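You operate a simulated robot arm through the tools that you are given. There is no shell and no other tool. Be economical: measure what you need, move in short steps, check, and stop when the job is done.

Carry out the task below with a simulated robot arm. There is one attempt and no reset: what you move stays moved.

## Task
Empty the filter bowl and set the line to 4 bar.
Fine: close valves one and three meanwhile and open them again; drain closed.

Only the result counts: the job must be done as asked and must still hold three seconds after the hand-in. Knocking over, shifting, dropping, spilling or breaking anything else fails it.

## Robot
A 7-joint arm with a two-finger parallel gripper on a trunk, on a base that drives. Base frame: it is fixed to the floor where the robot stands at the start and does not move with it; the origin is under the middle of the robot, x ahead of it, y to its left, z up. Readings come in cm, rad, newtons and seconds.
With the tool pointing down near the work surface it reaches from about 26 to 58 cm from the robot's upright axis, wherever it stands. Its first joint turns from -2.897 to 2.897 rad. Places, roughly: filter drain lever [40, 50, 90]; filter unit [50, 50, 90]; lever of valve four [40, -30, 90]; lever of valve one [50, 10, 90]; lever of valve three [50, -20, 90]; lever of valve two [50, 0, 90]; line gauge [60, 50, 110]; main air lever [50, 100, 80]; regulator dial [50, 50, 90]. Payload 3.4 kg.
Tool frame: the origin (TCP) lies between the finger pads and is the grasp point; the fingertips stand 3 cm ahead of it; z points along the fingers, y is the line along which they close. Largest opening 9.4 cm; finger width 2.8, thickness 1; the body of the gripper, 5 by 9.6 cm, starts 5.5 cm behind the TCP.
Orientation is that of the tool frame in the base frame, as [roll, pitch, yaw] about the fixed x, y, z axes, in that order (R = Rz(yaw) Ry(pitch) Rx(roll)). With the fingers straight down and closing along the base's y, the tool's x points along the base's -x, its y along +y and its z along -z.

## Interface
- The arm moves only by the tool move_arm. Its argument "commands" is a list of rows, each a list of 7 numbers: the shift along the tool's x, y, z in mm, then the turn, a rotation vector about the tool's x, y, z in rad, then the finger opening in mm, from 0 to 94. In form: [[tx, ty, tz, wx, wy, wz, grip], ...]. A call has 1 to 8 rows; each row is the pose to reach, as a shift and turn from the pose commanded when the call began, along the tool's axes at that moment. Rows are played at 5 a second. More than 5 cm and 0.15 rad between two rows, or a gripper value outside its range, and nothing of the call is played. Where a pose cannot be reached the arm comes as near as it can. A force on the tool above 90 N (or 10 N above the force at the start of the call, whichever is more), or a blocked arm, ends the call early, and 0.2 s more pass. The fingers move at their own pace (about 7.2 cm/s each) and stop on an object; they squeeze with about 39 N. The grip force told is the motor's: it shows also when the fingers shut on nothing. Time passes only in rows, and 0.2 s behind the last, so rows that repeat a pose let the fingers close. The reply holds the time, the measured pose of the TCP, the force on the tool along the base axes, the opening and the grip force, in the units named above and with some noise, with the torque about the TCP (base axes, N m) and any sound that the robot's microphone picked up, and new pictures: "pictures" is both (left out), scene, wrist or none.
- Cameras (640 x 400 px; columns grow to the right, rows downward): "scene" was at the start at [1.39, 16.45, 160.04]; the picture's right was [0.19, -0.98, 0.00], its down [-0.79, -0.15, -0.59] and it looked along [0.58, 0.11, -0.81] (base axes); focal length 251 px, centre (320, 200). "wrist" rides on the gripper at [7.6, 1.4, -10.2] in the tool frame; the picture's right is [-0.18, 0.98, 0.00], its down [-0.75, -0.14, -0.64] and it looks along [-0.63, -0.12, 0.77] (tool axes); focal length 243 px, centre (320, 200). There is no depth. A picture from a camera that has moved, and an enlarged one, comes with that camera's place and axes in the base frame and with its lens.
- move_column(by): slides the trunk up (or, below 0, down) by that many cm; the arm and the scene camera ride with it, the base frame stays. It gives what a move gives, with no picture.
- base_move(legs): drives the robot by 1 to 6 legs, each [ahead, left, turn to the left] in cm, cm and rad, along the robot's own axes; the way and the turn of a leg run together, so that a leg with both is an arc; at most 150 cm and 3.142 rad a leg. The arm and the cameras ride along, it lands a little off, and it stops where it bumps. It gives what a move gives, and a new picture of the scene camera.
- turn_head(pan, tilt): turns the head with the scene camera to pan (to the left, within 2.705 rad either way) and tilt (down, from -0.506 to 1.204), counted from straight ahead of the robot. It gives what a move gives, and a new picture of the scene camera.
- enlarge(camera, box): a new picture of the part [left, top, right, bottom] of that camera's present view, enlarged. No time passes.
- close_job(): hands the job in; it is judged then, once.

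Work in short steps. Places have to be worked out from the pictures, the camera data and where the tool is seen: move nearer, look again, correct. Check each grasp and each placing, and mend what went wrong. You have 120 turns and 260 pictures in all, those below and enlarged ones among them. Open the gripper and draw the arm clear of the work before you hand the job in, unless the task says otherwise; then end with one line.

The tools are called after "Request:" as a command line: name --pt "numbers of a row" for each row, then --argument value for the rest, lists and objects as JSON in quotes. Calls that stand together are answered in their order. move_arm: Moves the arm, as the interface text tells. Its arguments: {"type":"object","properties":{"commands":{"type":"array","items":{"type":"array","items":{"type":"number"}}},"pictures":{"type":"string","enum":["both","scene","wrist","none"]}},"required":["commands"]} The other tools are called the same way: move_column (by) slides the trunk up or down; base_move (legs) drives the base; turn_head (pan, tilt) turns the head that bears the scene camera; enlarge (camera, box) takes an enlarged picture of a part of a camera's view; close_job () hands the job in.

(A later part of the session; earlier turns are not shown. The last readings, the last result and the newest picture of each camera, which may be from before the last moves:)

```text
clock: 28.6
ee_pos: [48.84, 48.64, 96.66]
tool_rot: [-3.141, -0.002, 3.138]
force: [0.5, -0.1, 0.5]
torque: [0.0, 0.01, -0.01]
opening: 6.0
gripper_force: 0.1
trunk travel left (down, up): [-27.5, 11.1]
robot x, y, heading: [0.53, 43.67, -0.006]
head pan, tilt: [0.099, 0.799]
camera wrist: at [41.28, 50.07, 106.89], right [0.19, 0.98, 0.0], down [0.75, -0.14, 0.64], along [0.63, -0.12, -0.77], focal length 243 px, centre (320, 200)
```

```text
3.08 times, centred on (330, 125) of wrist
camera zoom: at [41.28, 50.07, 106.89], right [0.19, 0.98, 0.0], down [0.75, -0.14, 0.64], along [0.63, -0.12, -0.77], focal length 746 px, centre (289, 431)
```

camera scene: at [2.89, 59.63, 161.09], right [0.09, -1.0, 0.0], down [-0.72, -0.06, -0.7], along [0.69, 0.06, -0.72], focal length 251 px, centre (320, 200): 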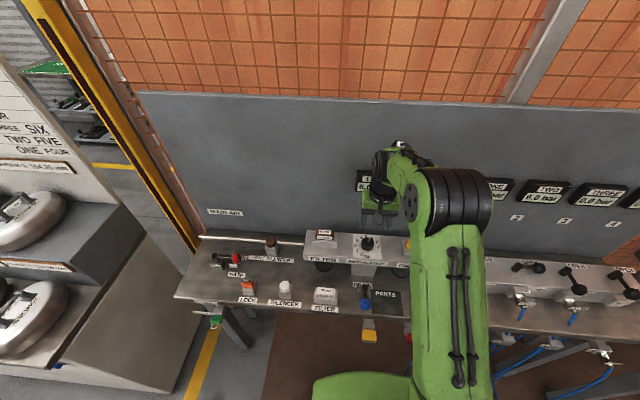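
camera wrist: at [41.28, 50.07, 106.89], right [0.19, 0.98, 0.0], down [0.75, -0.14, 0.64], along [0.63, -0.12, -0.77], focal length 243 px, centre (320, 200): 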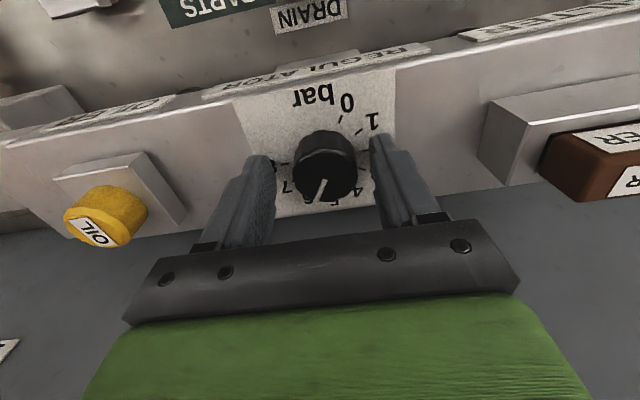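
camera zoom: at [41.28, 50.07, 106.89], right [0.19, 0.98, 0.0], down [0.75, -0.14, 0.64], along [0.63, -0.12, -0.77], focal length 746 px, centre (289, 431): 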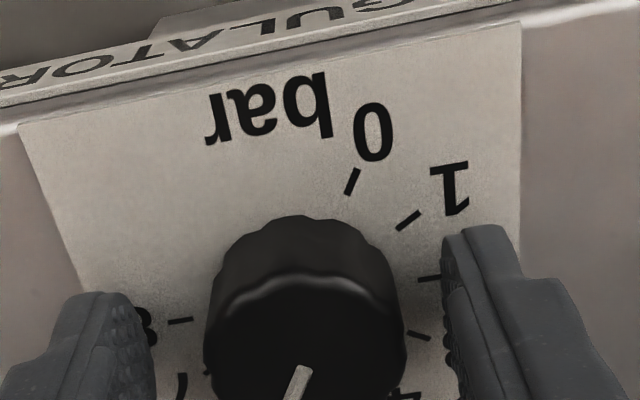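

The dial top is about 95.5 and the face about 93, so the tips at 93.7 are already beside it. I close here.

Request:
move_arm --pt "0 0 1 0 0 0 40" --pt "0 0 1 0 0 0 15" --pt "0 0 1 0 0 0 15" --pt "0 0 1 0 0 0 15" --pictures "wrist"

Request:
enlarge --camera "wrist" --box '[230, 80, 430, 210]'

Request:
enlarge --camera "scene" --box '[330, 160, 430, 260]'

```text
clock: 29.6
ee_pos: [48.78, 48.94, 96.61]
tool_rot: [-3.141, -0.001, 3.14]
force: [-0.7, 4.8, 0.6]
torque: [0.82, -0.03, 0.02]
opening: 3.71
gripper_force: 44.9
trunk travel left (down, up): [-27.5, 11.1]
robot x, y, heading: [0.32, 43.76, -0.01]
head pan, tilt: [0.099, 0.799]
camera wrist: at [41.22, 50.31, 106.8], right [0.19, 0.98, 0.0], down [0.75, -0.14, 0.64], along [0.63, -0.12, -0.77], focal length 243 px, centre (320, 200)
```

wrist: 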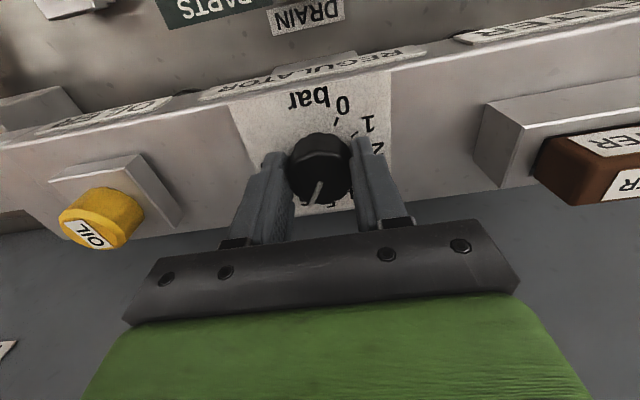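

```text
3.08 times, centred on (330, 145) of wrist
camera zoom: at [41.22, 50.31, 106.8], right [0.19, 0.98, 0.0], down [0.75, -0.14, 0.64], along [0.63, -0.12, -0.77], focal length 746 px, centre (289, 369)
```

zoom: 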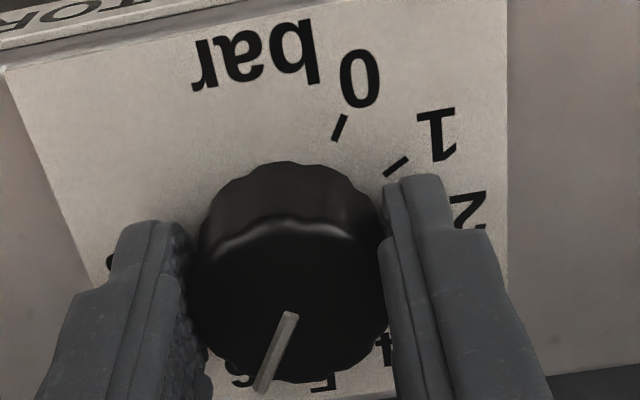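

```text
4.00 times, centred on (380, 210) of scene
camera zoom: at [2.64, 59.7, 161.09], right [0.09, -1.0, 0.0], down [-0.71, -0.07, -0.7], along [0.69, 0.06, -0.72], focal length 1003 px, centre (80, 160)
```

zoom: 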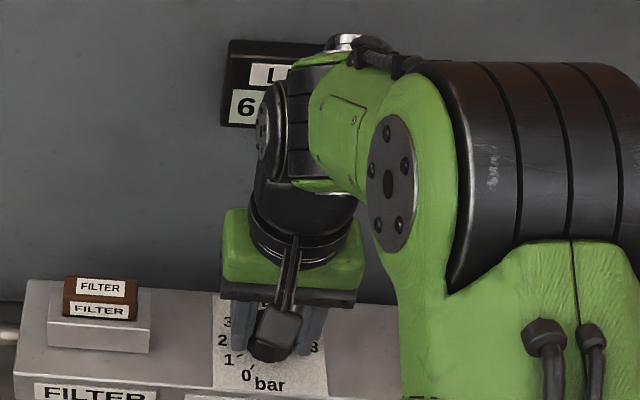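

Gripped well. From the ticks the scale is 30° per bar, centred at (49.2, 48.85), with higher values clockwise. 6→4 is therefore 60° counter-clockwise, and I turn it about the dial's centre.

Request:
move_arm --pt "0 -0.5 0 0 0 -0.131 15" --pt "-0.1 -1 0 0 0 -0.262 15" --pt "-0.3 -1.5 0 0 0 -0.393 15" --pt "-0.5 -2 0 0 0 -0.524 15" --pt "-0.8 -2.4 0 0 0 -0.654 15" --pt "-1.2 -2.8 0 0 0 -0.785 15" --pt "-1.6 -3.2 0 0 0 -0.916 15" --pt "-2 -3.5 0 0 0 -1.047 15" --pictures "both"

Request:
enlarge --camera "scene" --box '[330, 160, 430, 260]'

Request:
enlarge --camera "wrist" --box '[230, 80, 430, 210]'

```text
clock: 31.4
ee_pos: [48.83, 48.67, 96.46]
tool_rot: [-3.14, 0.0, -2.094]
force: [4.5, 6.6, 23.1]
torque: [1.33, -0.07, 0.0]
opening: 3.75
gripper_force: 45.1
trunk travel left (down, up): [-27.5, 11.1]
robot x, y, heading: [0.23, 43.83, -0.012]
head pan, tilt: [0.099, 0.799]
camera scene: at [2.47, 59.7, 161.1], right [0.09, -1.0, 0.0], down [-0.71, -0.07, -0.7], along [0.7, 0.06, -0.72], focal length 251 px, centre (320, 200)
camera wrist: at [43.86, 42.79, 106.78], right [-0.76, 0.65, 0.0], down [0.5, 0.58, 0.64], along [0.42, 0.49, -0.77], focal length 243 px, centre (320, 200)
```

scene: 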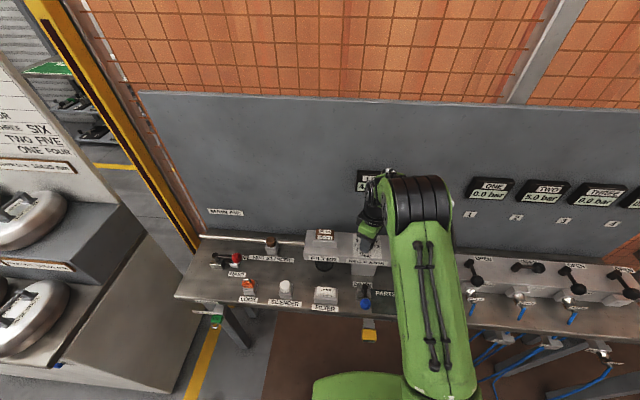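
wrist: 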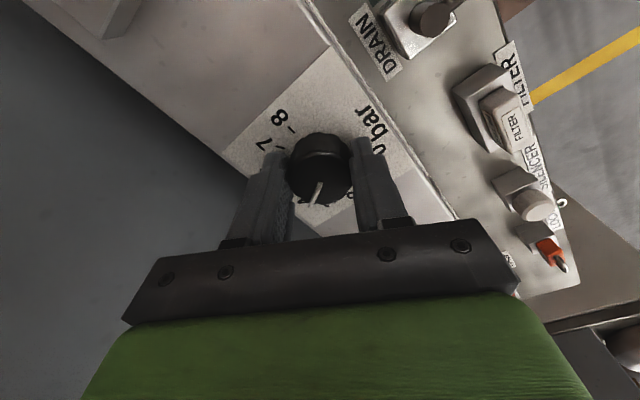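

```text
4.00 times, centred on (380, 210) of scene
camera zoom: at [2.47, 59.7, 161.1], right [0.09, -1.0, 0.0], down [-0.71, -0.07, -0.7], along [0.7, 0.06, -0.72], focal length 1003 px, centre (80, 160)
```

zoom: 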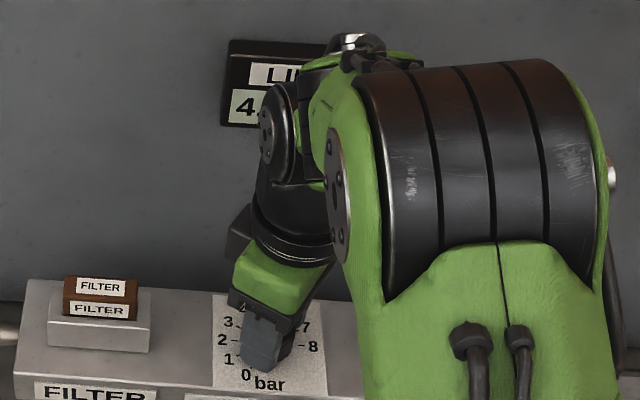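

```text
3.08 times, centred on (330, 145) of wrist
camera zoom: at [43.86, 42.79, 106.78], right [-0.76, 0.65, 0.0], down [0.5, 0.58, 0.64], along [0.42, 0.49, -0.77], focal length 746 px, centre (289, 369)
```

zoom: 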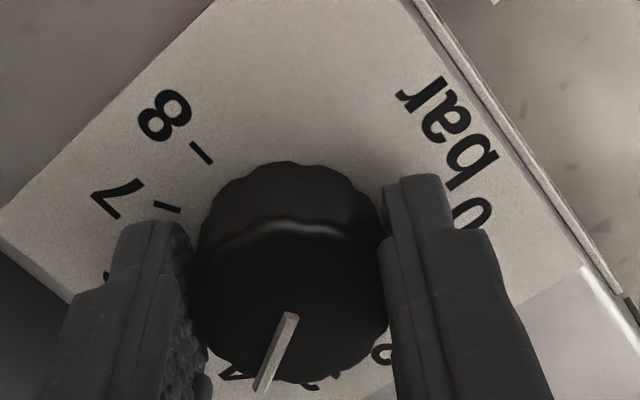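

The line shows "4.x" and TWO is falling with it. I release, lift, and read the gauge without the arm in the way.

Request:
move_arm --pt "0 0 0 0 0 0 60" --pt "0 0 0 0 0 0 60" --pt "0 0 -40 0 0 0 60" --pt "0 0 -80 0 0 0 60" --pt "35 -10 -90 0 0 0.13 60" --pt "70 -20 -100 0 0 0.26 60" --pt "100 -30 -100 0 0 0.39 60" --pictures "scene"

Request:
enlarge --camera "scene" --box '[330, 160, 430, 260]'

```text
clock: 33.0
ee_pos: [46.46, 38.26, 106.29]
tool_rot: [3.141, -0.002, -2.489]
force: [0.5, 0.1, -0.1]
torque: [0.03, -0.02, 0.01]
opening: 6.01
gripper_force: 0.1
trunk travel left (down, up): [-27.5, 11.1]
robot x, y, heading: [0.4, 44.13, -0.01]
head pan, tilt: [0.099, 0.799]
camera scene: at [2.66, 59.49, 161.11], right [0.09, -1.0, 0.0], down [-0.71, -0.06, -0.7], along [0.69, 0.06, -0.72], focal length 251 px, centre (320, 200)
```

scene: 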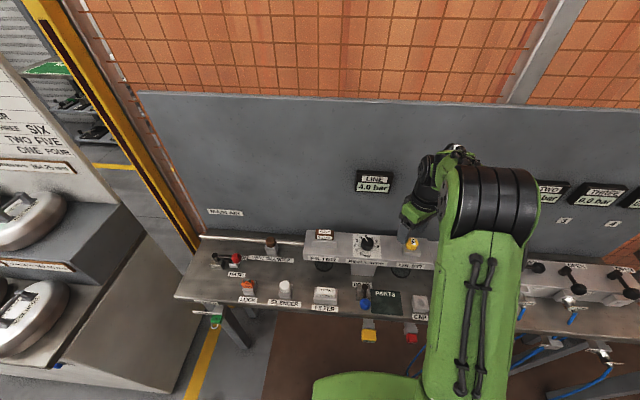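

```text
4.00 times, centred on (380, 210) of scene
camera zoom: at [2.66, 59.49, 161.11], right [0.09, -1.0, 0.0], down [-0.71, -0.06, -0.7], along [0.69, 0.06, -0.72], focal length 1003 px, centre (80, 160)
```

zoom: 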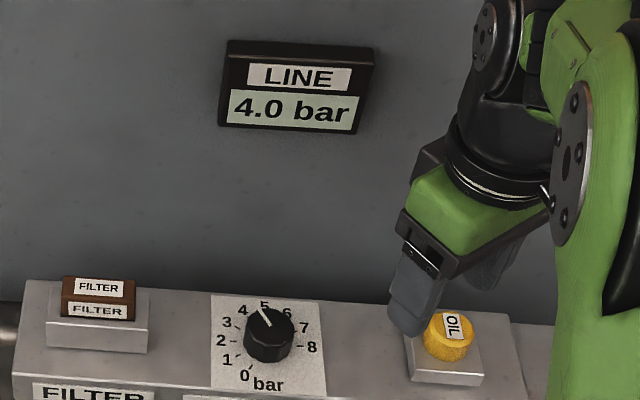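

LINE reads exactly 4.0 bar. Next I move over the drain knob at about (33.7, 48.7) to check it before gripping.

Request:
move_arm --pt "8 32 5 0 0 0.13 60" --pt "16 64 10 0 0 0.26 60" --pt "24 96 25 0 0 0.39 60" --pt "32 128 40 0 0 0.52 60" --pt "39 160 60 0 0 0.653 60" --pictures "both"

```text
clock: 34.2
ee_pos: [33.42, 49.1, 100.5]
tool_rot: [3.141, 0.001, -3.141]
force: [-0.2, -0.4, 0.2]
torque: [0.0, 0.01, 0.01]
opening: 6.02
gripper_force: 0.1
trunk travel left (down, up): [-27.5, 11.1]
robot x, y, heading: [0.5, 43.93, -0.012]
head pan, tilt: [0.099, 0.799]
camera scene: at [2.64, 59.71, 161.09], right [0.09, -1.0, 0.0], down [-0.71, -0.07, -0.7], along [0.69, 0.06, -0.72], focal length 251 px, centre (320, 200)
camera wrist: at [25.97, 50.35, 110.77], right [0.19, 0.98, 0.0], down [0.75, -0.14, 0.64], along [0.63, -0.12, -0.77], focal length 243 px, centre (320, 200)
```

scene: 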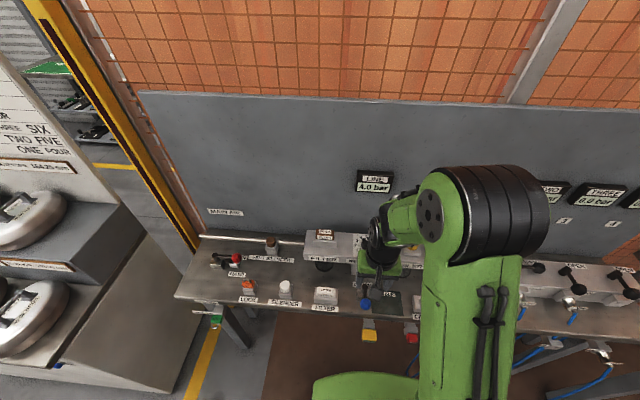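
wrist: 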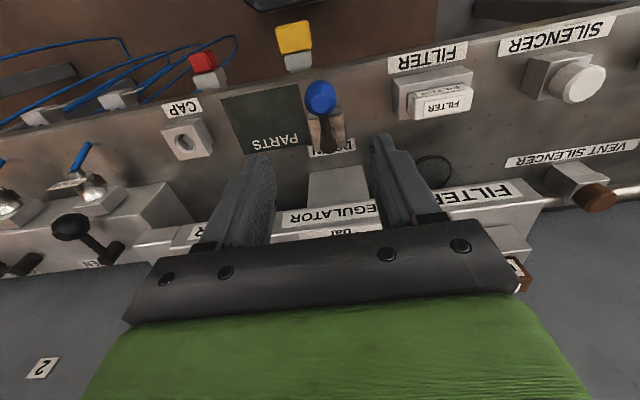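

Drain knob is at (33.7, 48.85, 85.1), pivot at (38.0, 48.9), so R≈4.3 cm. I descend around the knob.

Request:
move_arm --pt "-2.5 -2.5 45 0 0 0 60" --pt "-2.5 -2.5 90 0 0 0 60" --pt "-2.5 -2.5 135 0 0 0 60" --pictures "wrist"

```text
clock: 35.0
ee_pos: [34.05, 48.59, 86.81]
tool_rot: [-3.141, -0.002, -3.139]
force: [-0.1, -0.2, -0.1]
torque: [0.0, 0.02, 0.02]
opening: 5.99
gripper_force: 0.0
trunk travel left (down, up): [-27.5, 11.1]
robot x, y, heading: [0.31, 43.77, -0.008]
head pan, tilt: [0.099, 0.799]
camera wrist: at [26.48, 49.93, 97.11], right [0.18, 0.98, 0.0], down [0.76, -0.14, 0.64], along [0.63, -0.12, -0.77], focal length 243 px, centre (320, 200)
```

wrist: 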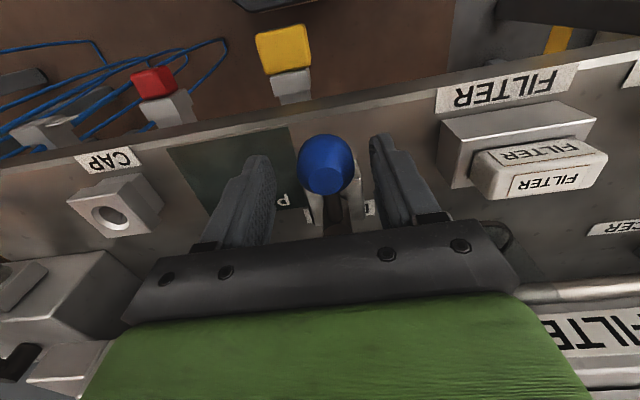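

The knob lies between the fingers; I go 8 mm lower and close.

Request:
move_arm --pt "2 2 8 0 0 0 60" --pt "2 2 8 0 0 0 15" --pt "2 2 8 0 0 0 10" --pt "2 2 8 0 0 0 10" --pictures "wrist"

```text
clock: 36.0
ee_pos: [33.67, 48.89, 85.93]
tool_rot: [-3.139, -0.001, -3.139]
force: [-0.2, 2.0, -7.8]
torque: [0.13, -0.67, 0.15]
opening: 3.11
gripper_force: 45.7
trunk travel left (down, up): [-27.5, 11.1]
robot x, y, heading: [0.12, 43.98, -0.011]
head pan, tilt: [0.099, 0.799]
camera wrist: at [26.2, 50.19, 96.31], right [0.18, 0.98, 0.0], down [0.75, -0.14, 0.64], along [0.63, -0.12, -0.77], focal length 243 px, centre (320, 200)
```

wrist: 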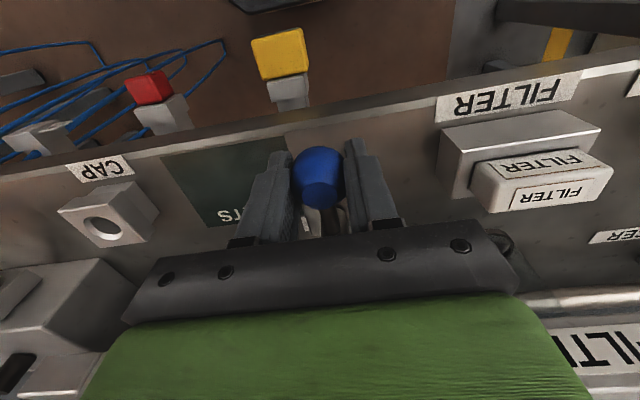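

I test-turn the lever toward -y (the way the other valves open), with a small arc first.

Request:
move_arm --pt "-0.4 -6.1 0 0 0 -0.143 10" --pt "-1.7 -12.1 0 0 0 -0.286 10" --pictures "wrist"

```text
clock: 36.6
ee_pos: [34.01, 47.3, 85.94]
tool_rot: [-3.14, -0.006, -2.855]
force: [0.9, -3.7, -21.4]
torque: [0.23, -0.78, -0.2]
opening: 3.12
gripper_force: 45.3
trunk travel left (down, up): [-27.5, 11.1]
robot x, y, heading: [0.22, 44.06, -0.009]
head pan, tilt: [0.099, 0.799]
camera wrist: at [26.36, 46.63, 96.34], right [-0.1, 0.99, 0.0], down [0.77, 0.08, 0.64], along [0.64, 0.06, -0.77], focal length 243 px, centre (320, 200)
```

wrist: 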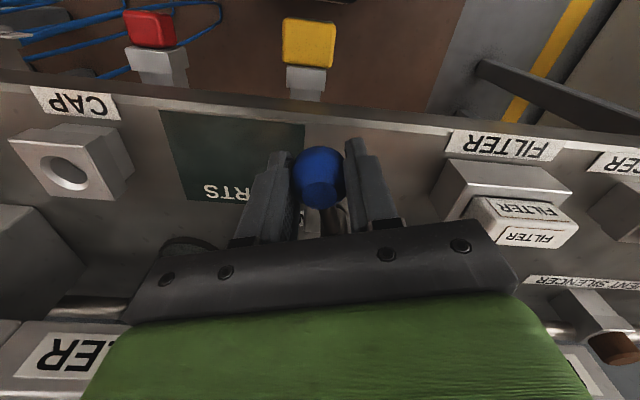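

It turns freely that way. I continue the arc.

Request:
move_arm --pt "-0.4 -6.1 0 0 0 -0.143 10" --pt "-1.7 -12.1 0 0 0 -0.286 10" --pt "-3.9 -17.9 0 0 0 -0.429 10" --pt "-6.8 -23.2 0 0 0 -0.571 10" --pt "-10.5 -28.2 0 0 0 -0.714 10" --pt "-14.8 -32.5 0 0 0 -0.857 10" --pictures "both"

```text
clock: 38.0
ee_pos: [36.3, 44.64, 85.97]
tool_rot: [3.141, -0.003, -1.997]
force: [2.2, -13.0, -3.9]
torque: [0.11, -0.15, -0.39]
opening: 3.11
gripper_force: 44.9
trunk travel left (down, up): [-27.5, 11.1]
robot x, y, heading: [0.43, 43.8, -0.005]
head pan, tilt: [0.099, 0.799]
camera scene: at [2.73, 59.38, 161.13], right [0.09, -1.0, 0.0], down [-0.71, -0.06, -0.7], along [0.69, 0.06, -0.72], focal length 251 px, centre (320, 200)
camera wrist: at [31.96, 38.24, 96.37], right [-0.82, 0.57, 0.0], down [0.44, 0.63, 0.64], along [0.37, 0.52, -0.77], focal length 243 px, centre (320, 200)
```

scene: 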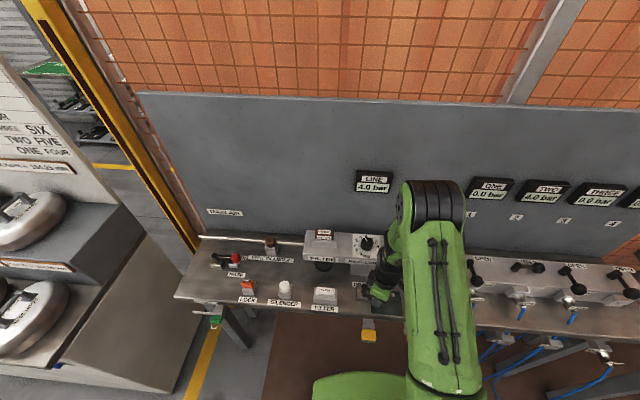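
wrist: 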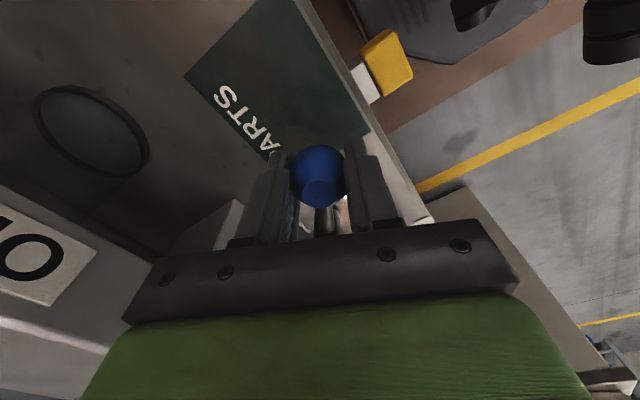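

Line and TWO hold 4.0 bar. I finish the turn to 90° and watch for a sound.

Request:
move_arm --pt "-0.4 -6.1 0 0 0 -0.143 10" --pt "-1.7 -12.1 0 0 0 -0.286 10" --pt "-3.9 -17.9 0 0 0 -0.429 10" --pt "-3.9 -17.9 0 0 0 -0.429 10" --pictures "both"

Request:
enlarge --camera "scene" --box '[290, 220, 440, 350]'

```text
clock: 39.0
ee_pos: [38.03, 44.11, 86.04]
tool_rot: [3.14, -0.003, -1.57]
force: [3.5, -16.5, -10.4]
torque: [0.04, -0.11, -0.26]
opening: 3.1
gripper_force: 45.3
trunk travel left (down, up): [-27.5, 11.1]
robot x, y, heading: [-0.09, 43.51, -0.007]
head pan, tilt: [0.099, 0.799]
camera scene: at [2.83, 59.3, 161.13], right [0.09, -1.0, 0.0], down [-0.71, -0.06, -0.7], along [0.69, 0.06, -0.72], focal length 251 px, centre (320, 200)
camera wrist: at [36.77, 36.49, 96.39], right [-0.98, 0.18, 0.0], down [0.14, 0.76, 0.64], along [0.11, 0.63, -0.77], focal length 243 px, centre (320, 200)
```

scene: 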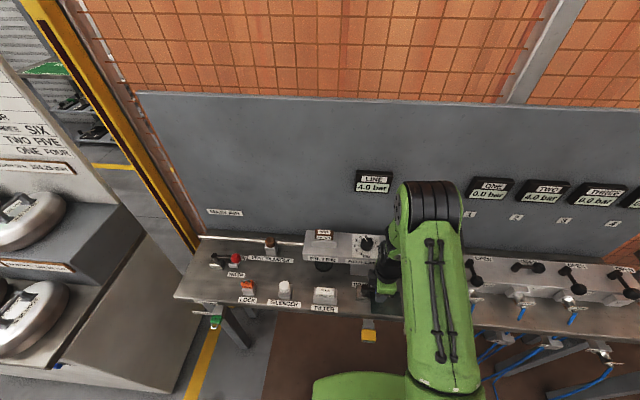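
wrist: 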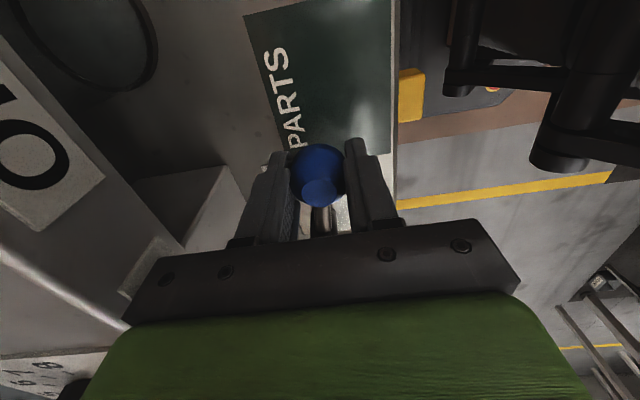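

```text
3.08 times, centred on (365, 285) of scene
camera zoom: at [2.83, 59.3, 161.13], right [0.09, -1.0, 0.0], down [-0.71, -0.06, -0.7], along [0.69, 0.06, -0.72], focal length 772 px, centre (182, -62)
```

zoom: 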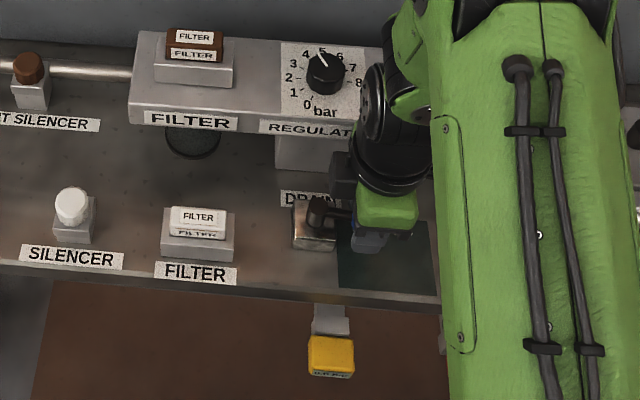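

The lever is at 90°. I hold here a few seconds so the bowl drains, listening for sound.

Request:
move_arm --pt "0 0 0 0 0 0 10" --pt "0 0 0 0 0 0 10" --pt "0 0 0 0 0 0 10" --pt "0 0 0 0 0 0 10" --pt "0 0 0 0 0 0 10" --pt "0 0 0 0 0 0 10" --pt "0 0 0 0 0 0 10" --pt "0 0 0 0 0 0 10" --pictures "none"

Request:
turn_head --pan 0.1 --tilt 1.0

```text
clock: 40.8
ee_pos: [38.14, 44.18, 86.05]
tool_rot: [3.139, -0.004, -1.571]
force: [3.1, -18.1, -10.0]
torque: [-0.14, -0.02, -0.25]
opening: 3.1
gripper_force: 45.4
trunk travel left (down, up): [-27.5, 11.1]
robot x, y, heading: [0.26, 43.38, -0.009]
head pan, tilt: [0.099, 0.799]
```

```text
clock: 41.5
ee_pos: [38.0, 44.16, 85.95]
tool_rot: [3.139, -0.004, -1.572]
force: [2.1, -18.2, -10.1]
torque: [-0.17, -0.04, -0.21]
opening: 3.13
gripper_force: 45.4
trunk travel left (down, up): [-27.5, 11.1]
robot x, y, heading: [0.15, 44.28, -0.007]
head pan, tilt: [0.099, 1.0]
camera scene: at [1.7, 59.21, 159.62], right [0.09, -1.0, 0.0], down [-0.84, -0.07, -0.54], along [0.54, 0.05, -0.84], focal length 251 px, centre (320, 200)
```

scene: 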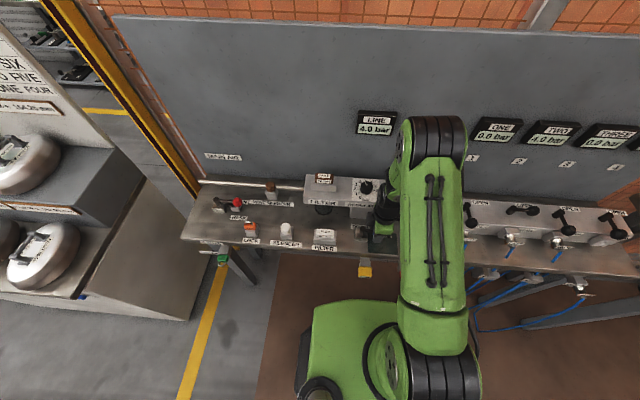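

The gauges stay steady, but I can't see the bowl from above. I release the lever (left open), lift, and look under the filter with the wrist camera.

Request:
move_arm --pt "0 0 0 0 0 0 60" --pt "0 0 0 0 0 0 60" --pt "0 0 -40 0 0 0 60" --pt "0 0 -80 0 0 0 60" --pt "0 40 -100 0 0 0.14 60" --pt "-20 80 -110 0 0 0.28 60" --pt "-50 110 -110 0 0 0.42 60" --pt "-80 130 -110 0 0 0.56 60" --pictures "wrist"

```text
clock: 43.3
ee_pos: [25.04, 52.61, 96.97]
tool_rot: [3.141, -0.001, -2.128]
force: [0.3, -0.2, -0.8]
torque: [0.01, -0.01, 0.02]
opening: 5.99
gripper_force: 0.0
trunk travel left (down, up): [-27.5, 11.1]
robot x, y, heading: [0.41, 43.74, -0.007]
head pan, tilt: [0.099, 1.0]
camera wrist: at [19.76, 46.8, 107.23], right [-0.74, 0.68, 0.0], down [0.52, 0.57, 0.64], along [0.43, 0.47, -0.77], focal length 243 px, centre (320, 200)
```

wrist: 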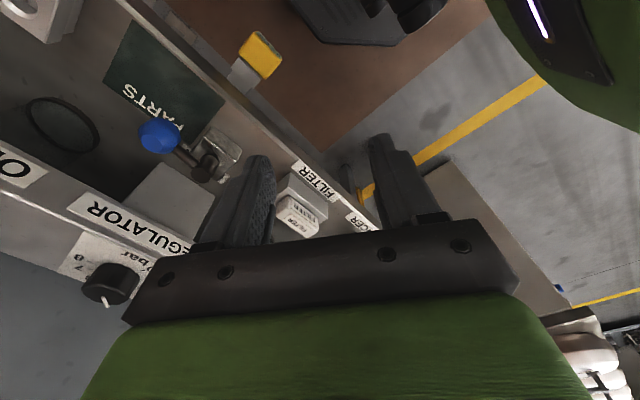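

I turn the tool back to face the bench, then tilt it so the camera looks under the filter shelf.

Request:
move_arm --pt "0 0 0 0 0 0.14 60" --pt "0 0 0 0 0 0.28 60" --pt "0 0 0 0 0 0.42 60" --pt "0 0 0 0 0 0.56 60" --pt "0 0 0 0 0 0.7 60" --pt "0 0 0 0 0 0.84 60" --pt "0 0 0 0 0 1.01 60" --pictures "none"

Request:
move_arm --pt "0 15 0 0 -0.13 0 20" --pt "0 25 0 0 -0.26 0 20" --pt "0 35 0 0 -0.39 0 20" --pt "0 45 0 0 -0.52 0 20" --pt "0 50 0 0 -0.6 0 20" --pictures "wrist"

```text
refused: row 7 steps farther than a row can; nothing moved
```

```text
clock: 44.5
ee_pos: [31.93, 55.22, 101.28]
tool_rot: [-3.139, 0.584, -2.127]
force: [-0.6, -0.4, 0.0]
torque: [0.02, -0.02, -0.02]
opening: 2.01
gripper_force: 0.1
out of reach, approached as far as the arm can: row 1, 2, 3, 4, 5
trunk travel left (down, up): [-27.5, 11.1]
robot x, y, heading: [0.33, 43.69, -0.009]
head pan, tilt: [0.099, 1.0]
camera wrist: at [24.53, 45.63, 105.78], right [-0.75, 0.65, 0.1], down [0.26, 0.16, 0.95], along [0.6, 0.74, -0.29], focal length 243 px, centre (320, 200)
```

wrist: 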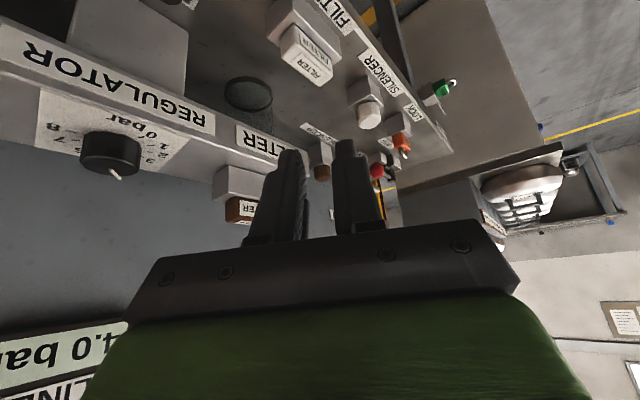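

That batch was half refused again; I will send single calls. This view does show the bowl under FILTER, so I enlarge it.

Request:
enlarge --camera "wrist" --box '[200, 60, 300, 140]'

```text
5.00 times, centred on (250, 100) of wrist
camera zoom: at [24.53, 45.63, 105.78], right [-0.75, 0.65, 0.1], down [0.26, 0.16, 0.95], along [0.6, 0.74, -0.29], focal length 1213 px, centre (670, 700)
```

zoom: 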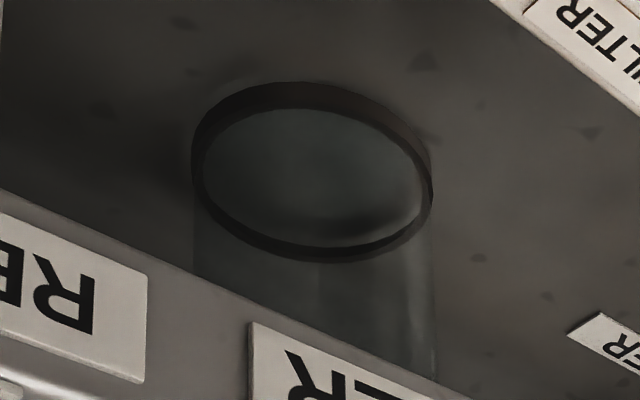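

The clear bowl looks empty from above, but I want a side view to be sure. I back the base off 15 cm, then lower the trunk.

Request:
base_move --legs '[[-15, 0, 0]]'

```text
clock: 45.9
ee_pos: [17.04, 55.26, 101.36]
tool_rot: [-3.14, 0.58, -2.125]
force: [0.2, -0.7, 0.7]
torque: [-0.01, -0.02, -0.04]
opening: 2.02
gripper_force: 0.1
trunk travel left (down, up): [-27.5, 11.1]
robot x, y, heading: [-14.98, 43.85, -0.001]
head pan, tilt: [0.099, 1.0]
camera scene: at [-13.55, 59.63, 159.59], right [0.09, -1.0, 0.0], down [-0.84, -0.08, -0.54], along [0.54, 0.05, -0.84], focal length 251 px, centre (320, 200)
```

scene: 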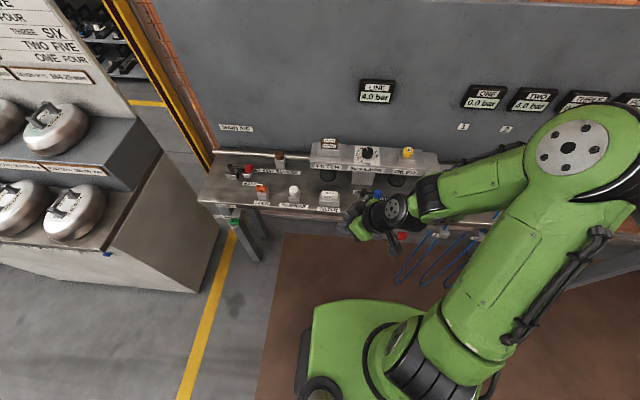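

Everything is clear of the bench; I lower the trunk 12 cm.

Request:
move_column --by -12

Request:
enlarge --camera "wrist" --box '[0, 0, 640, 400]'

```text
clock: 47.4
ee_pos: [17.18, 55.43, 89.39]
tool_rot: [-3.141, 0.58, -2.127]
force: [-0.4, 0.3, -0.4]
torque: [0.02, 0.04, -0.02]
opening: 1.99
gripper_force: 0.0
trunk travel left (down, up): [-15.5, 23.1]
robot x, y, heading: [-14.42, 43.69, -0.003]
head pan, tilt: [0.099, 1.0]
```

```text
1.00 times, centred on (320, 200) of wrist (not enlarged: the box is as wide or as high as the picture)
camera zoom: at [9.7, 45.84, 93.84], right [-0.75, 0.65, 0.1], down [0.27, 0.16, 0.95], along [0.6, 0.74, -0.3], focal length 243 px, centre (320, 200)
```

zoom: 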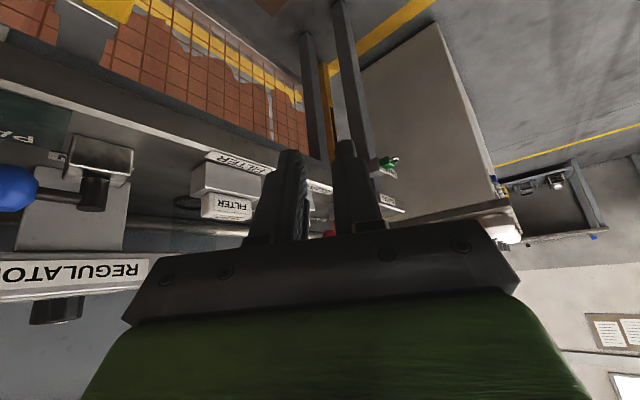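

The white filter part and the fingers hide the bowl. I turn the tool to face straight ahead.

Request:
move_arm --pt "0 0 0 0.08 0 0.12 20" --pt "0 0 0 0.16 0 0.24 20" --pt "0 0 0 0.24 0 0.36 20" --pt "0 0 0 0.32 0 0.48 20" --pt "0 0 0 0.4 0 0.6 20" --pictures "wrist"

```text
clock: 48.6
ee_pos: [19.84, 56.5, 90.56]
tool_rot: [-3.136, 0.578, -2.846]
force: [0.6, 0.1, 0.0]
torque: [0.02, 0.0, 0.0]
opening: 2.02
gripper_force: 0.0
out of reach, approached as far as the arm can: row 1, 2, 3, 4, 5
trunk travel left (down, up): [-15.5, 23.1]
robot x, y, heading: [-14.4, 43.95, -0.005]
head pan, tilt: [0.099, 1.0]
camera wrist: at [8.06, 54.43, 94.93], right [-0.14, 0.99, 0.1], down [0.3, -0.05, 0.95], along [0.94, 0.16, -0.29], focal length 243 px, centre (320, 200)
```

wrist: 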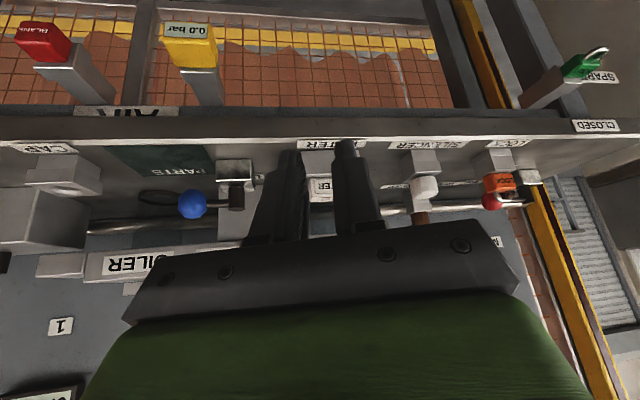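

The bowl is behind the closed fingers; I open them wide to look between, and zoom on the tags.

Request:
move_arm --pt "0 0 0 0 0 0 94" --pt "0 0 0 0 0 0 94" --pt "0 0 0 0 0 0 94" --pictures "none"

Request:
enlarge --camera "wrist" --box '[130, 90, 450, 240]'

Request:
enlarge --camera "wrist" --box '[0, 0, 240, 140]'

```text
clock: 49.4
ee_pos: [19.85, 56.47, 90.46]
tool_rot: [-3.136, 0.579, -2.841]
force: [-0.3, 0.1, -0.3]
torque: [0.03, -0.01, 0.03]
opening: 9.43
gripper_force: 0.0
trunk travel left (down, up): [-15.5, 23.1]
robot x, y, heading: [-14.35, 44.01, -0.007]
head pan, tilt: [0.099, 1.0]
```

```text
2.00 times, centred on (290, 165) of wrist
camera zoom: at [8.11, 54.34, 94.9], right [-0.14, 0.99, 0.1], down [0.31, -0.05, 0.95], along [0.94, 0.16, -0.3], focal length 485 px, centre (380, 270)
```

zoom: 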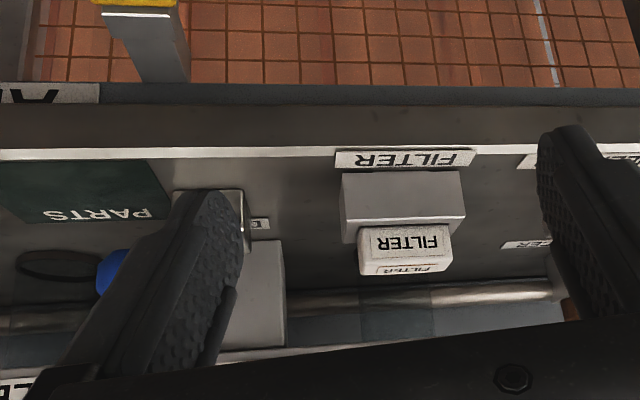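

```text
2.67 times, centred on (120, 70) of wrist
camera zoom: at [8.11, 54.34, 94.9], right [-0.14, 0.99, 0.1], down [0.31, -0.05, 0.95], along [0.94, 0.16, -0.3], focal length 647 px, centre (853, 547)
```

zoom: 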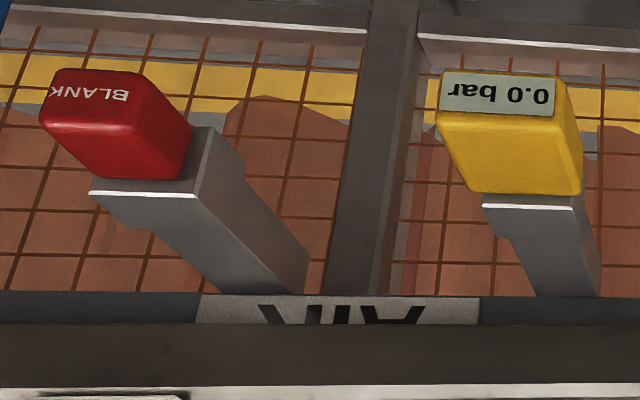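

Through the bowl wall above the white filter it looks clear, but its foot is hidden. I shift the base 14 cm right to look past that part.

Request:
base_move --legs '[[0, -14, 0.15]]'

Request:
enlarge --camera "wrist" --box '[240, 60, 480, 220]'

```text
clock: 50.7
ee_pos: [18.64, 47.36, 90.52]
tool_rot: [-3.138, 0.581, -2.699]
force: [-0.2, -0.5, 0.1]
torque: [0.01, 0.01, 0.01]
opening: 9.4
gripper_force: 0.1
trunk travel left (down, up): [-15.5, 23.1]
robot x, y, heading: [-13.55, 30.14, 0.137]
head pan, tilt: [0.099, 1.0]
camera scene: at [-14.73, 45.52, 147.71], right [0.24, -0.97, 0.0], down [-0.82, -0.2, -0.54], along [0.52, 0.13, -0.84], focal length 251 px, centre (320, 200)
```

scene: 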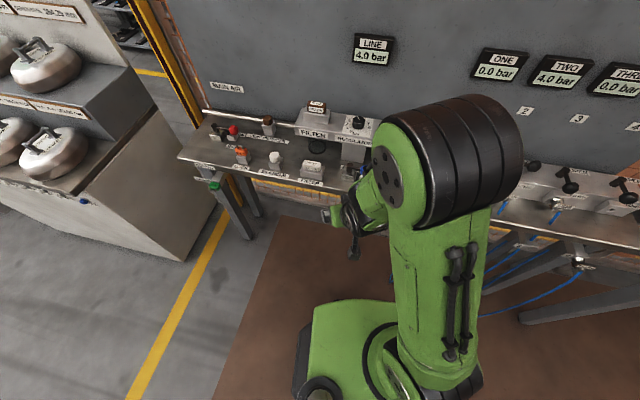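

```text
2.50 times, centred on (360, 140) of wrist
camera zoom: at [7.29, 43.51, 94.92], right [-0.28, 0.95, 0.1], down [0.31, -0.01, 0.95], along [0.91, 0.3, -0.29], focal length 606 px, centre (220, 350)
```

zoom: 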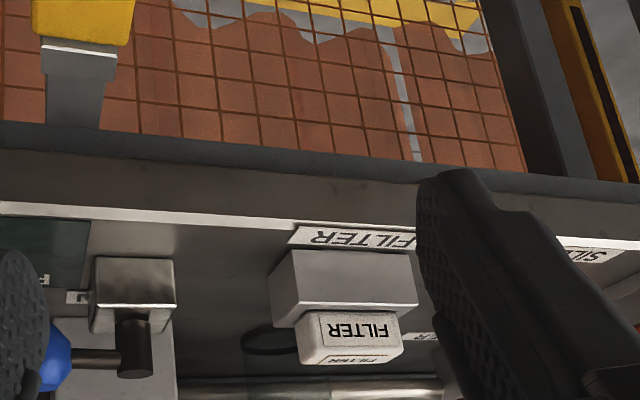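

Request:
enlarge --camera "wrist" --box '[310, 160, 410, 225]'

```text
6.15 times, centred on (360, 192) of wrist
camera zoom: at [7.29, 43.51, 94.92], right [-0.28, 0.95, 0.1], down [0.31, -0.01, 0.95], along [0.91, 0.3, -0.29], focal length 1493 px, centre (74, 246)
```

zoom: 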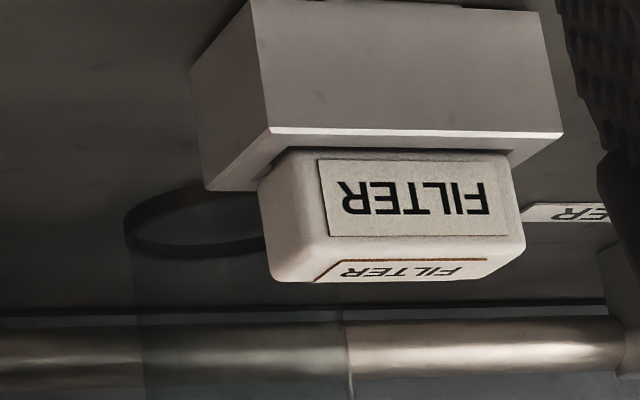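

The bowl is clear, with no water in it: it is empty. Now I raise the trunk again and bring the tool back upright before returning to close the drain.

Request:
move_column --by 12

Request:
move_arm --pt "0 0 0 0 0.145 0 60" --pt "0 0 0 0 0.29 0 60" --pt "0 0 0 0 0.435 0 60" --pt "0 0 0 0 0.58 0 60" --pictures "none"

```text
clock: 52.2
ee_pos: [18.59, 47.47, 102.42]
tool_rot: [-3.136, 0.581, -2.697]
force: [0.4, 0.4, -0.1]
torque: [-0.03, -0.03, 0.02]
opening: 9.38
gripper_force: 0.1
trunk travel left (down, up): [-27.5, 11.1]
robot x, y, heading: [-13.14, 29.94, 0.143]
head pan, tilt: [0.099, 1.0]
```

```text
clock: 53.2
ee_pos: [18.77, 47.44, 102.28]
tool_rot: [-3.136, -0.002, -2.7]
force: [0.5, 0.3, 0.9]
torque: [-0.01, 0.0, 0.03]
opening: 6.01
gripper_force: 0.0
trunk travel left (down, up): [-27.5, 11.1]
robot x, y, heading: [-13.66, 29.87, 0.139]
head pan, tilt: [0.099, 1.0]
```

The tool is upright at z=102. I drive back to the bench, turning first.

Request:
base_move --legs '[[0, 0, -0.139], [13.5, 13.5, 0]]'

Request:
enlarge --camera "scene" --box '[290, 140, 440, 270]'

```text
clock: 55.4
ee_pos: [34.32, 56.41, 102.29]
tool_rot: [-3.135, -0.002, -2.837]
force: [0.4, 0.2, 0.0]
torque: [-0.04, -0.02, 0.0]
opening: 5.99
gripper_force: 0.0
trunk travel left (down, up): [-27.5, 11.1]
robot x, y, heading: [-0.16, 43.72, -0.0]
head pan, tilt: [0.099, 1.0]
camera scene: at [1.11, 59.35, 159.57], right [0.1, -0.99, 0.0], down [-0.84, -0.09, -0.54], along [0.54, 0.06, -0.84], focal length 251 px, centre (320, 200)
```

scene: 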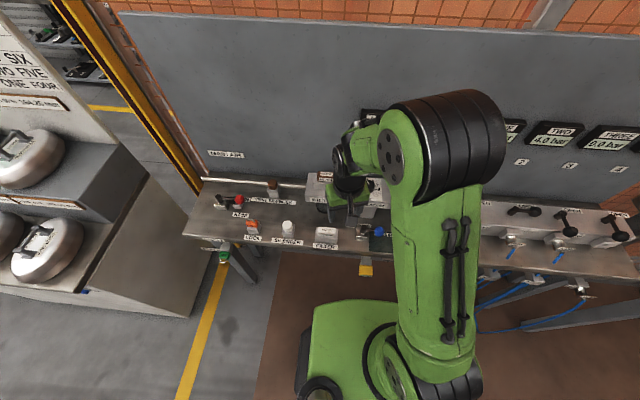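

```text
3.08 times, centred on (365, 205) of scene
camera zoom: at [1.11, 59.35, 159.57], right [0.1, -0.99, 0.0], down [-0.84, -0.09, -0.54], along [0.54, 0.06, -0.84], focal length 772 px, centre (182, 185)
```

zoom: 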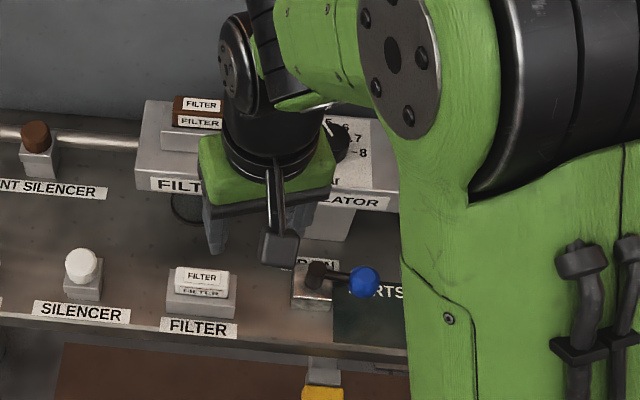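

The drain lever still lies at -y (open), with its knob at about (38, 44.5). I move above it with the yaw turned to match.

Request:
move_arm --pt "0 -15 0 0 0 -0.145 60" --pt "0 -31 0 0 0 -0.29 60" --pt "0 -47 0 0 0 -0.435 60" --pt "0 -63 0 0 0 -0.58 60" --pt "0 -79 0 0 0 -0.725 60" --pt "0 -95 0 0 0 -0.87 60" --pt "0 -111 0 0 0 -1.015 60" --pt "0 -124 0 0 0 -1.16 60" --pictures "none"

Request:
move_arm --pt "0 0 0 -0.006 0 -0.106 60" --pt "0 0 0 -0.006 0 -0.106 60" --pictures "wrist"

```text
clock: 57.2
ee_pos: [37.91, 44.51, 102.24]
tool_rot: [-3.14, -0.005, -1.675]
force: [-0.7, 0.4, 0.0]
torque: [-0.01, -0.01, 0.0]
opening: 5.97
gripper_force: 0.0
trunk travel left (down, up): [-27.5, 11.1]
robot x, y, heading: [-0.07, 43.65, 0.005]
head pan, tilt: [0.099, 1.0]
```

```text
clock: 57.8
ee_pos: [37.92, 44.76, 102.28]
tool_rot: [3.137, -0.006, -1.569]
force: [0.5, -0.2, -0.5]
torque: [0.01, 0.01, 0.04]
opening: 6.03
gripper_force: 0.0
trunk travel left (down, up): [-27.5, 11.1]
robot x, y, heading: [0.18, 43.62, -0.0]
head pan, tilt: [0.099, 1.0]
camera wrist: at [36.68, 36.98, 112.64], right [-0.98, 0.18, 0.0], down [0.14, 0.76, 0.64], along [0.11, 0.63, -0.77], focal length 243 px, centre (320, 200)
```

wrist: 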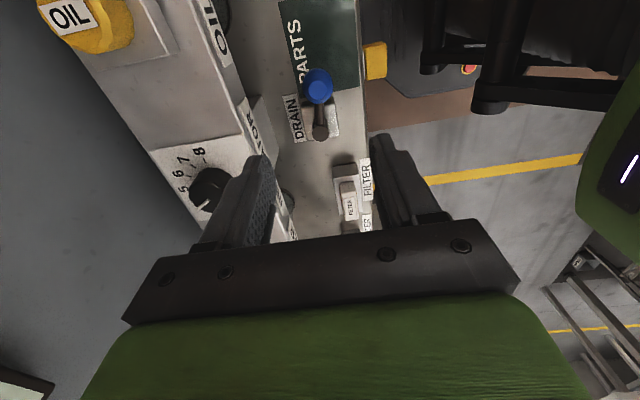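

The knob is at (37.9, 44.1). I descend with a 50 mm opening and grip.

Request:
move_arm --pt "6.5 0 45 0 0 0 50" --pt "6.5 0 90 0 0 0 50" --pt "6.5 0 135 0 0 0 50" --pt "6.5 0 163 0 0 0 50" --pt "6.5 0 163 0 0 0 10" --pt "6.5 0 163 0 0 0 10" --pt "6.5 0 163 0 0 0 10" --pictures "wrist"

```text
clock: 59.4
ee_pos: [38.11, 44.1, 85.86]
tool_rot: [3.136, -0.005, -1.57]
force: [0.8, -1.9, -8.1]
torque: [-0.16, -0.24, -0.02]
opening: 3.13
gripper_force: 44.9
trunk travel left (down, up): [-27.5, 11.1]
robot x, y, heading: [-0.16, 43.38, 0.005]
head pan, tilt: [0.099, 1.0]
camera wrist: at [36.79, 36.42, 96.26], right [-0.98, 0.18, 0.0], down [0.15, 0.76, 0.64], along [0.11, 0.63, -0.77], focal length 243 px, centre (320, 200)
```

wrist: 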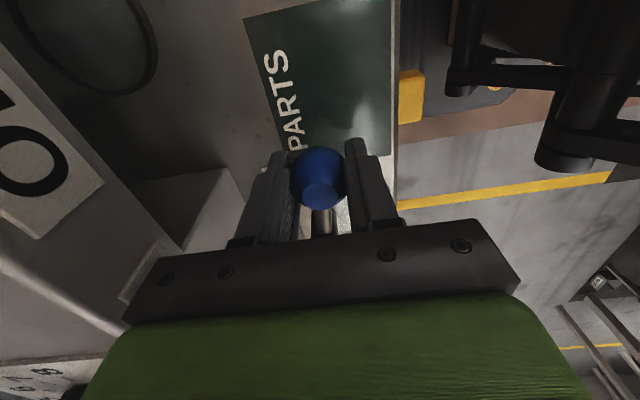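

Gripped. I swing it clockwise back to its closed position.

Request:
move_arm --pt "-0.5 6.4 0 0 0 0.143 10" --pt "-1.8 12.7 0 0 0 0.286 10" --pt "-4.1 18.7 0 0 0 0.429 10" --pt "-7.1 24.3 0 0 0 0.571 10" --pt "-11 29.5 0 0 0 0.714 10" --pt "-15.5 34 0 0 0 0.857 10" --pt "-20.7 37.9 0 0 0 1.0 10" --pt "-26.3 41 0 0 0 1.143 10" --pictures "none"

```text
clock: 61.2
ee_pos: [34.11, 46.62, 86.07]
tool_rot: [-3.136, -0.008, -2.715]
force: [9.3, 9.3, -11.7]
torque: [0.01, -0.07, 0.23]
opening: 3.09
gripper_force: 44.9
trunk travel left (down, up): [-27.5, 11.1]
robot x, y, heading: [-0.12, 43.64, 0.001]
head pan, tilt: [0.099, 1.0]
```

Request:
move_arm --pt "-0.5 6.4 0 0 0 0.143 10" --pt "-1.8 12.7 0 0 0 0.286 10" --pt "-4.1 18.7 0 0 0 0.429 10" --pt "-4.5 20.5 0 0 0 0.45 10" --pt "-4.5 20.5 0 0 0 0.45 10" --pictures "wrist"

```text
clock: 62.4
ee_pos: [33.56, 48.38, 86.01]
tool_rot: [-3.133, -0.005, 3.117]
force: [5.2, 2.3, 8.3]
torque: [-0.12, 1.07, 0.06]
opening: 3.11
gripper_force: 44.9
trunk travel left (down, up): [-27.5, 11.1]
robot x, y, heading: [0.09, 43.57, 0.008]
head pan, tilt: [0.099, 1.0]
camera wrist: at [25.99, 50.15, 96.4], right [0.21, 0.98, -0.01], down [0.75, -0.16, 0.64], along [0.62, -0.14, -0.77], focal length 243 px, centre (320, 200)
```

wrist: 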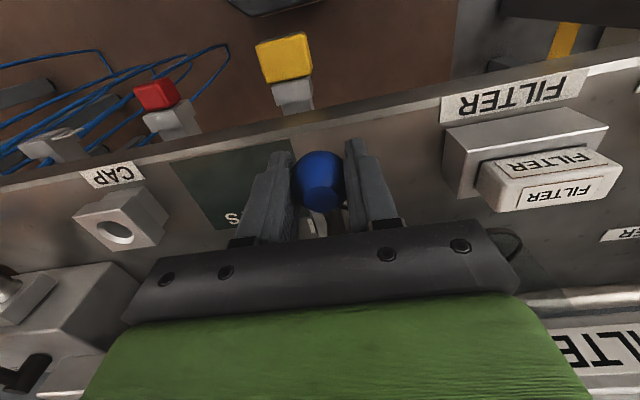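

y reads 48.4 against 48.9 at the start. I push 6 mm more along +y to reach the full closed position.

Request:
move_arm --pt "0 3 0 0 0 0.02 10" --pt "0 6 0 0 0 0.02 10" --pt "0 6 0 0 0 0.02 10" --pictures "none"

```text
clock: 63.2
ee_pos: [33.31, 48.95, 86.19]
tool_rot: [-3.136, -0.006, 3.096]
force: [-0.5, -12.7, 7.8]
torque: [-0.22, -0.21, -0.57]
opening: 3.14
gripper_force: 45.1
trunk travel left (down, up): [-27.5, 11.1]
robot x, y, heading: [-0.33, 43.36, 0.005]
head pan, tilt: [0.099, 1.0]
```

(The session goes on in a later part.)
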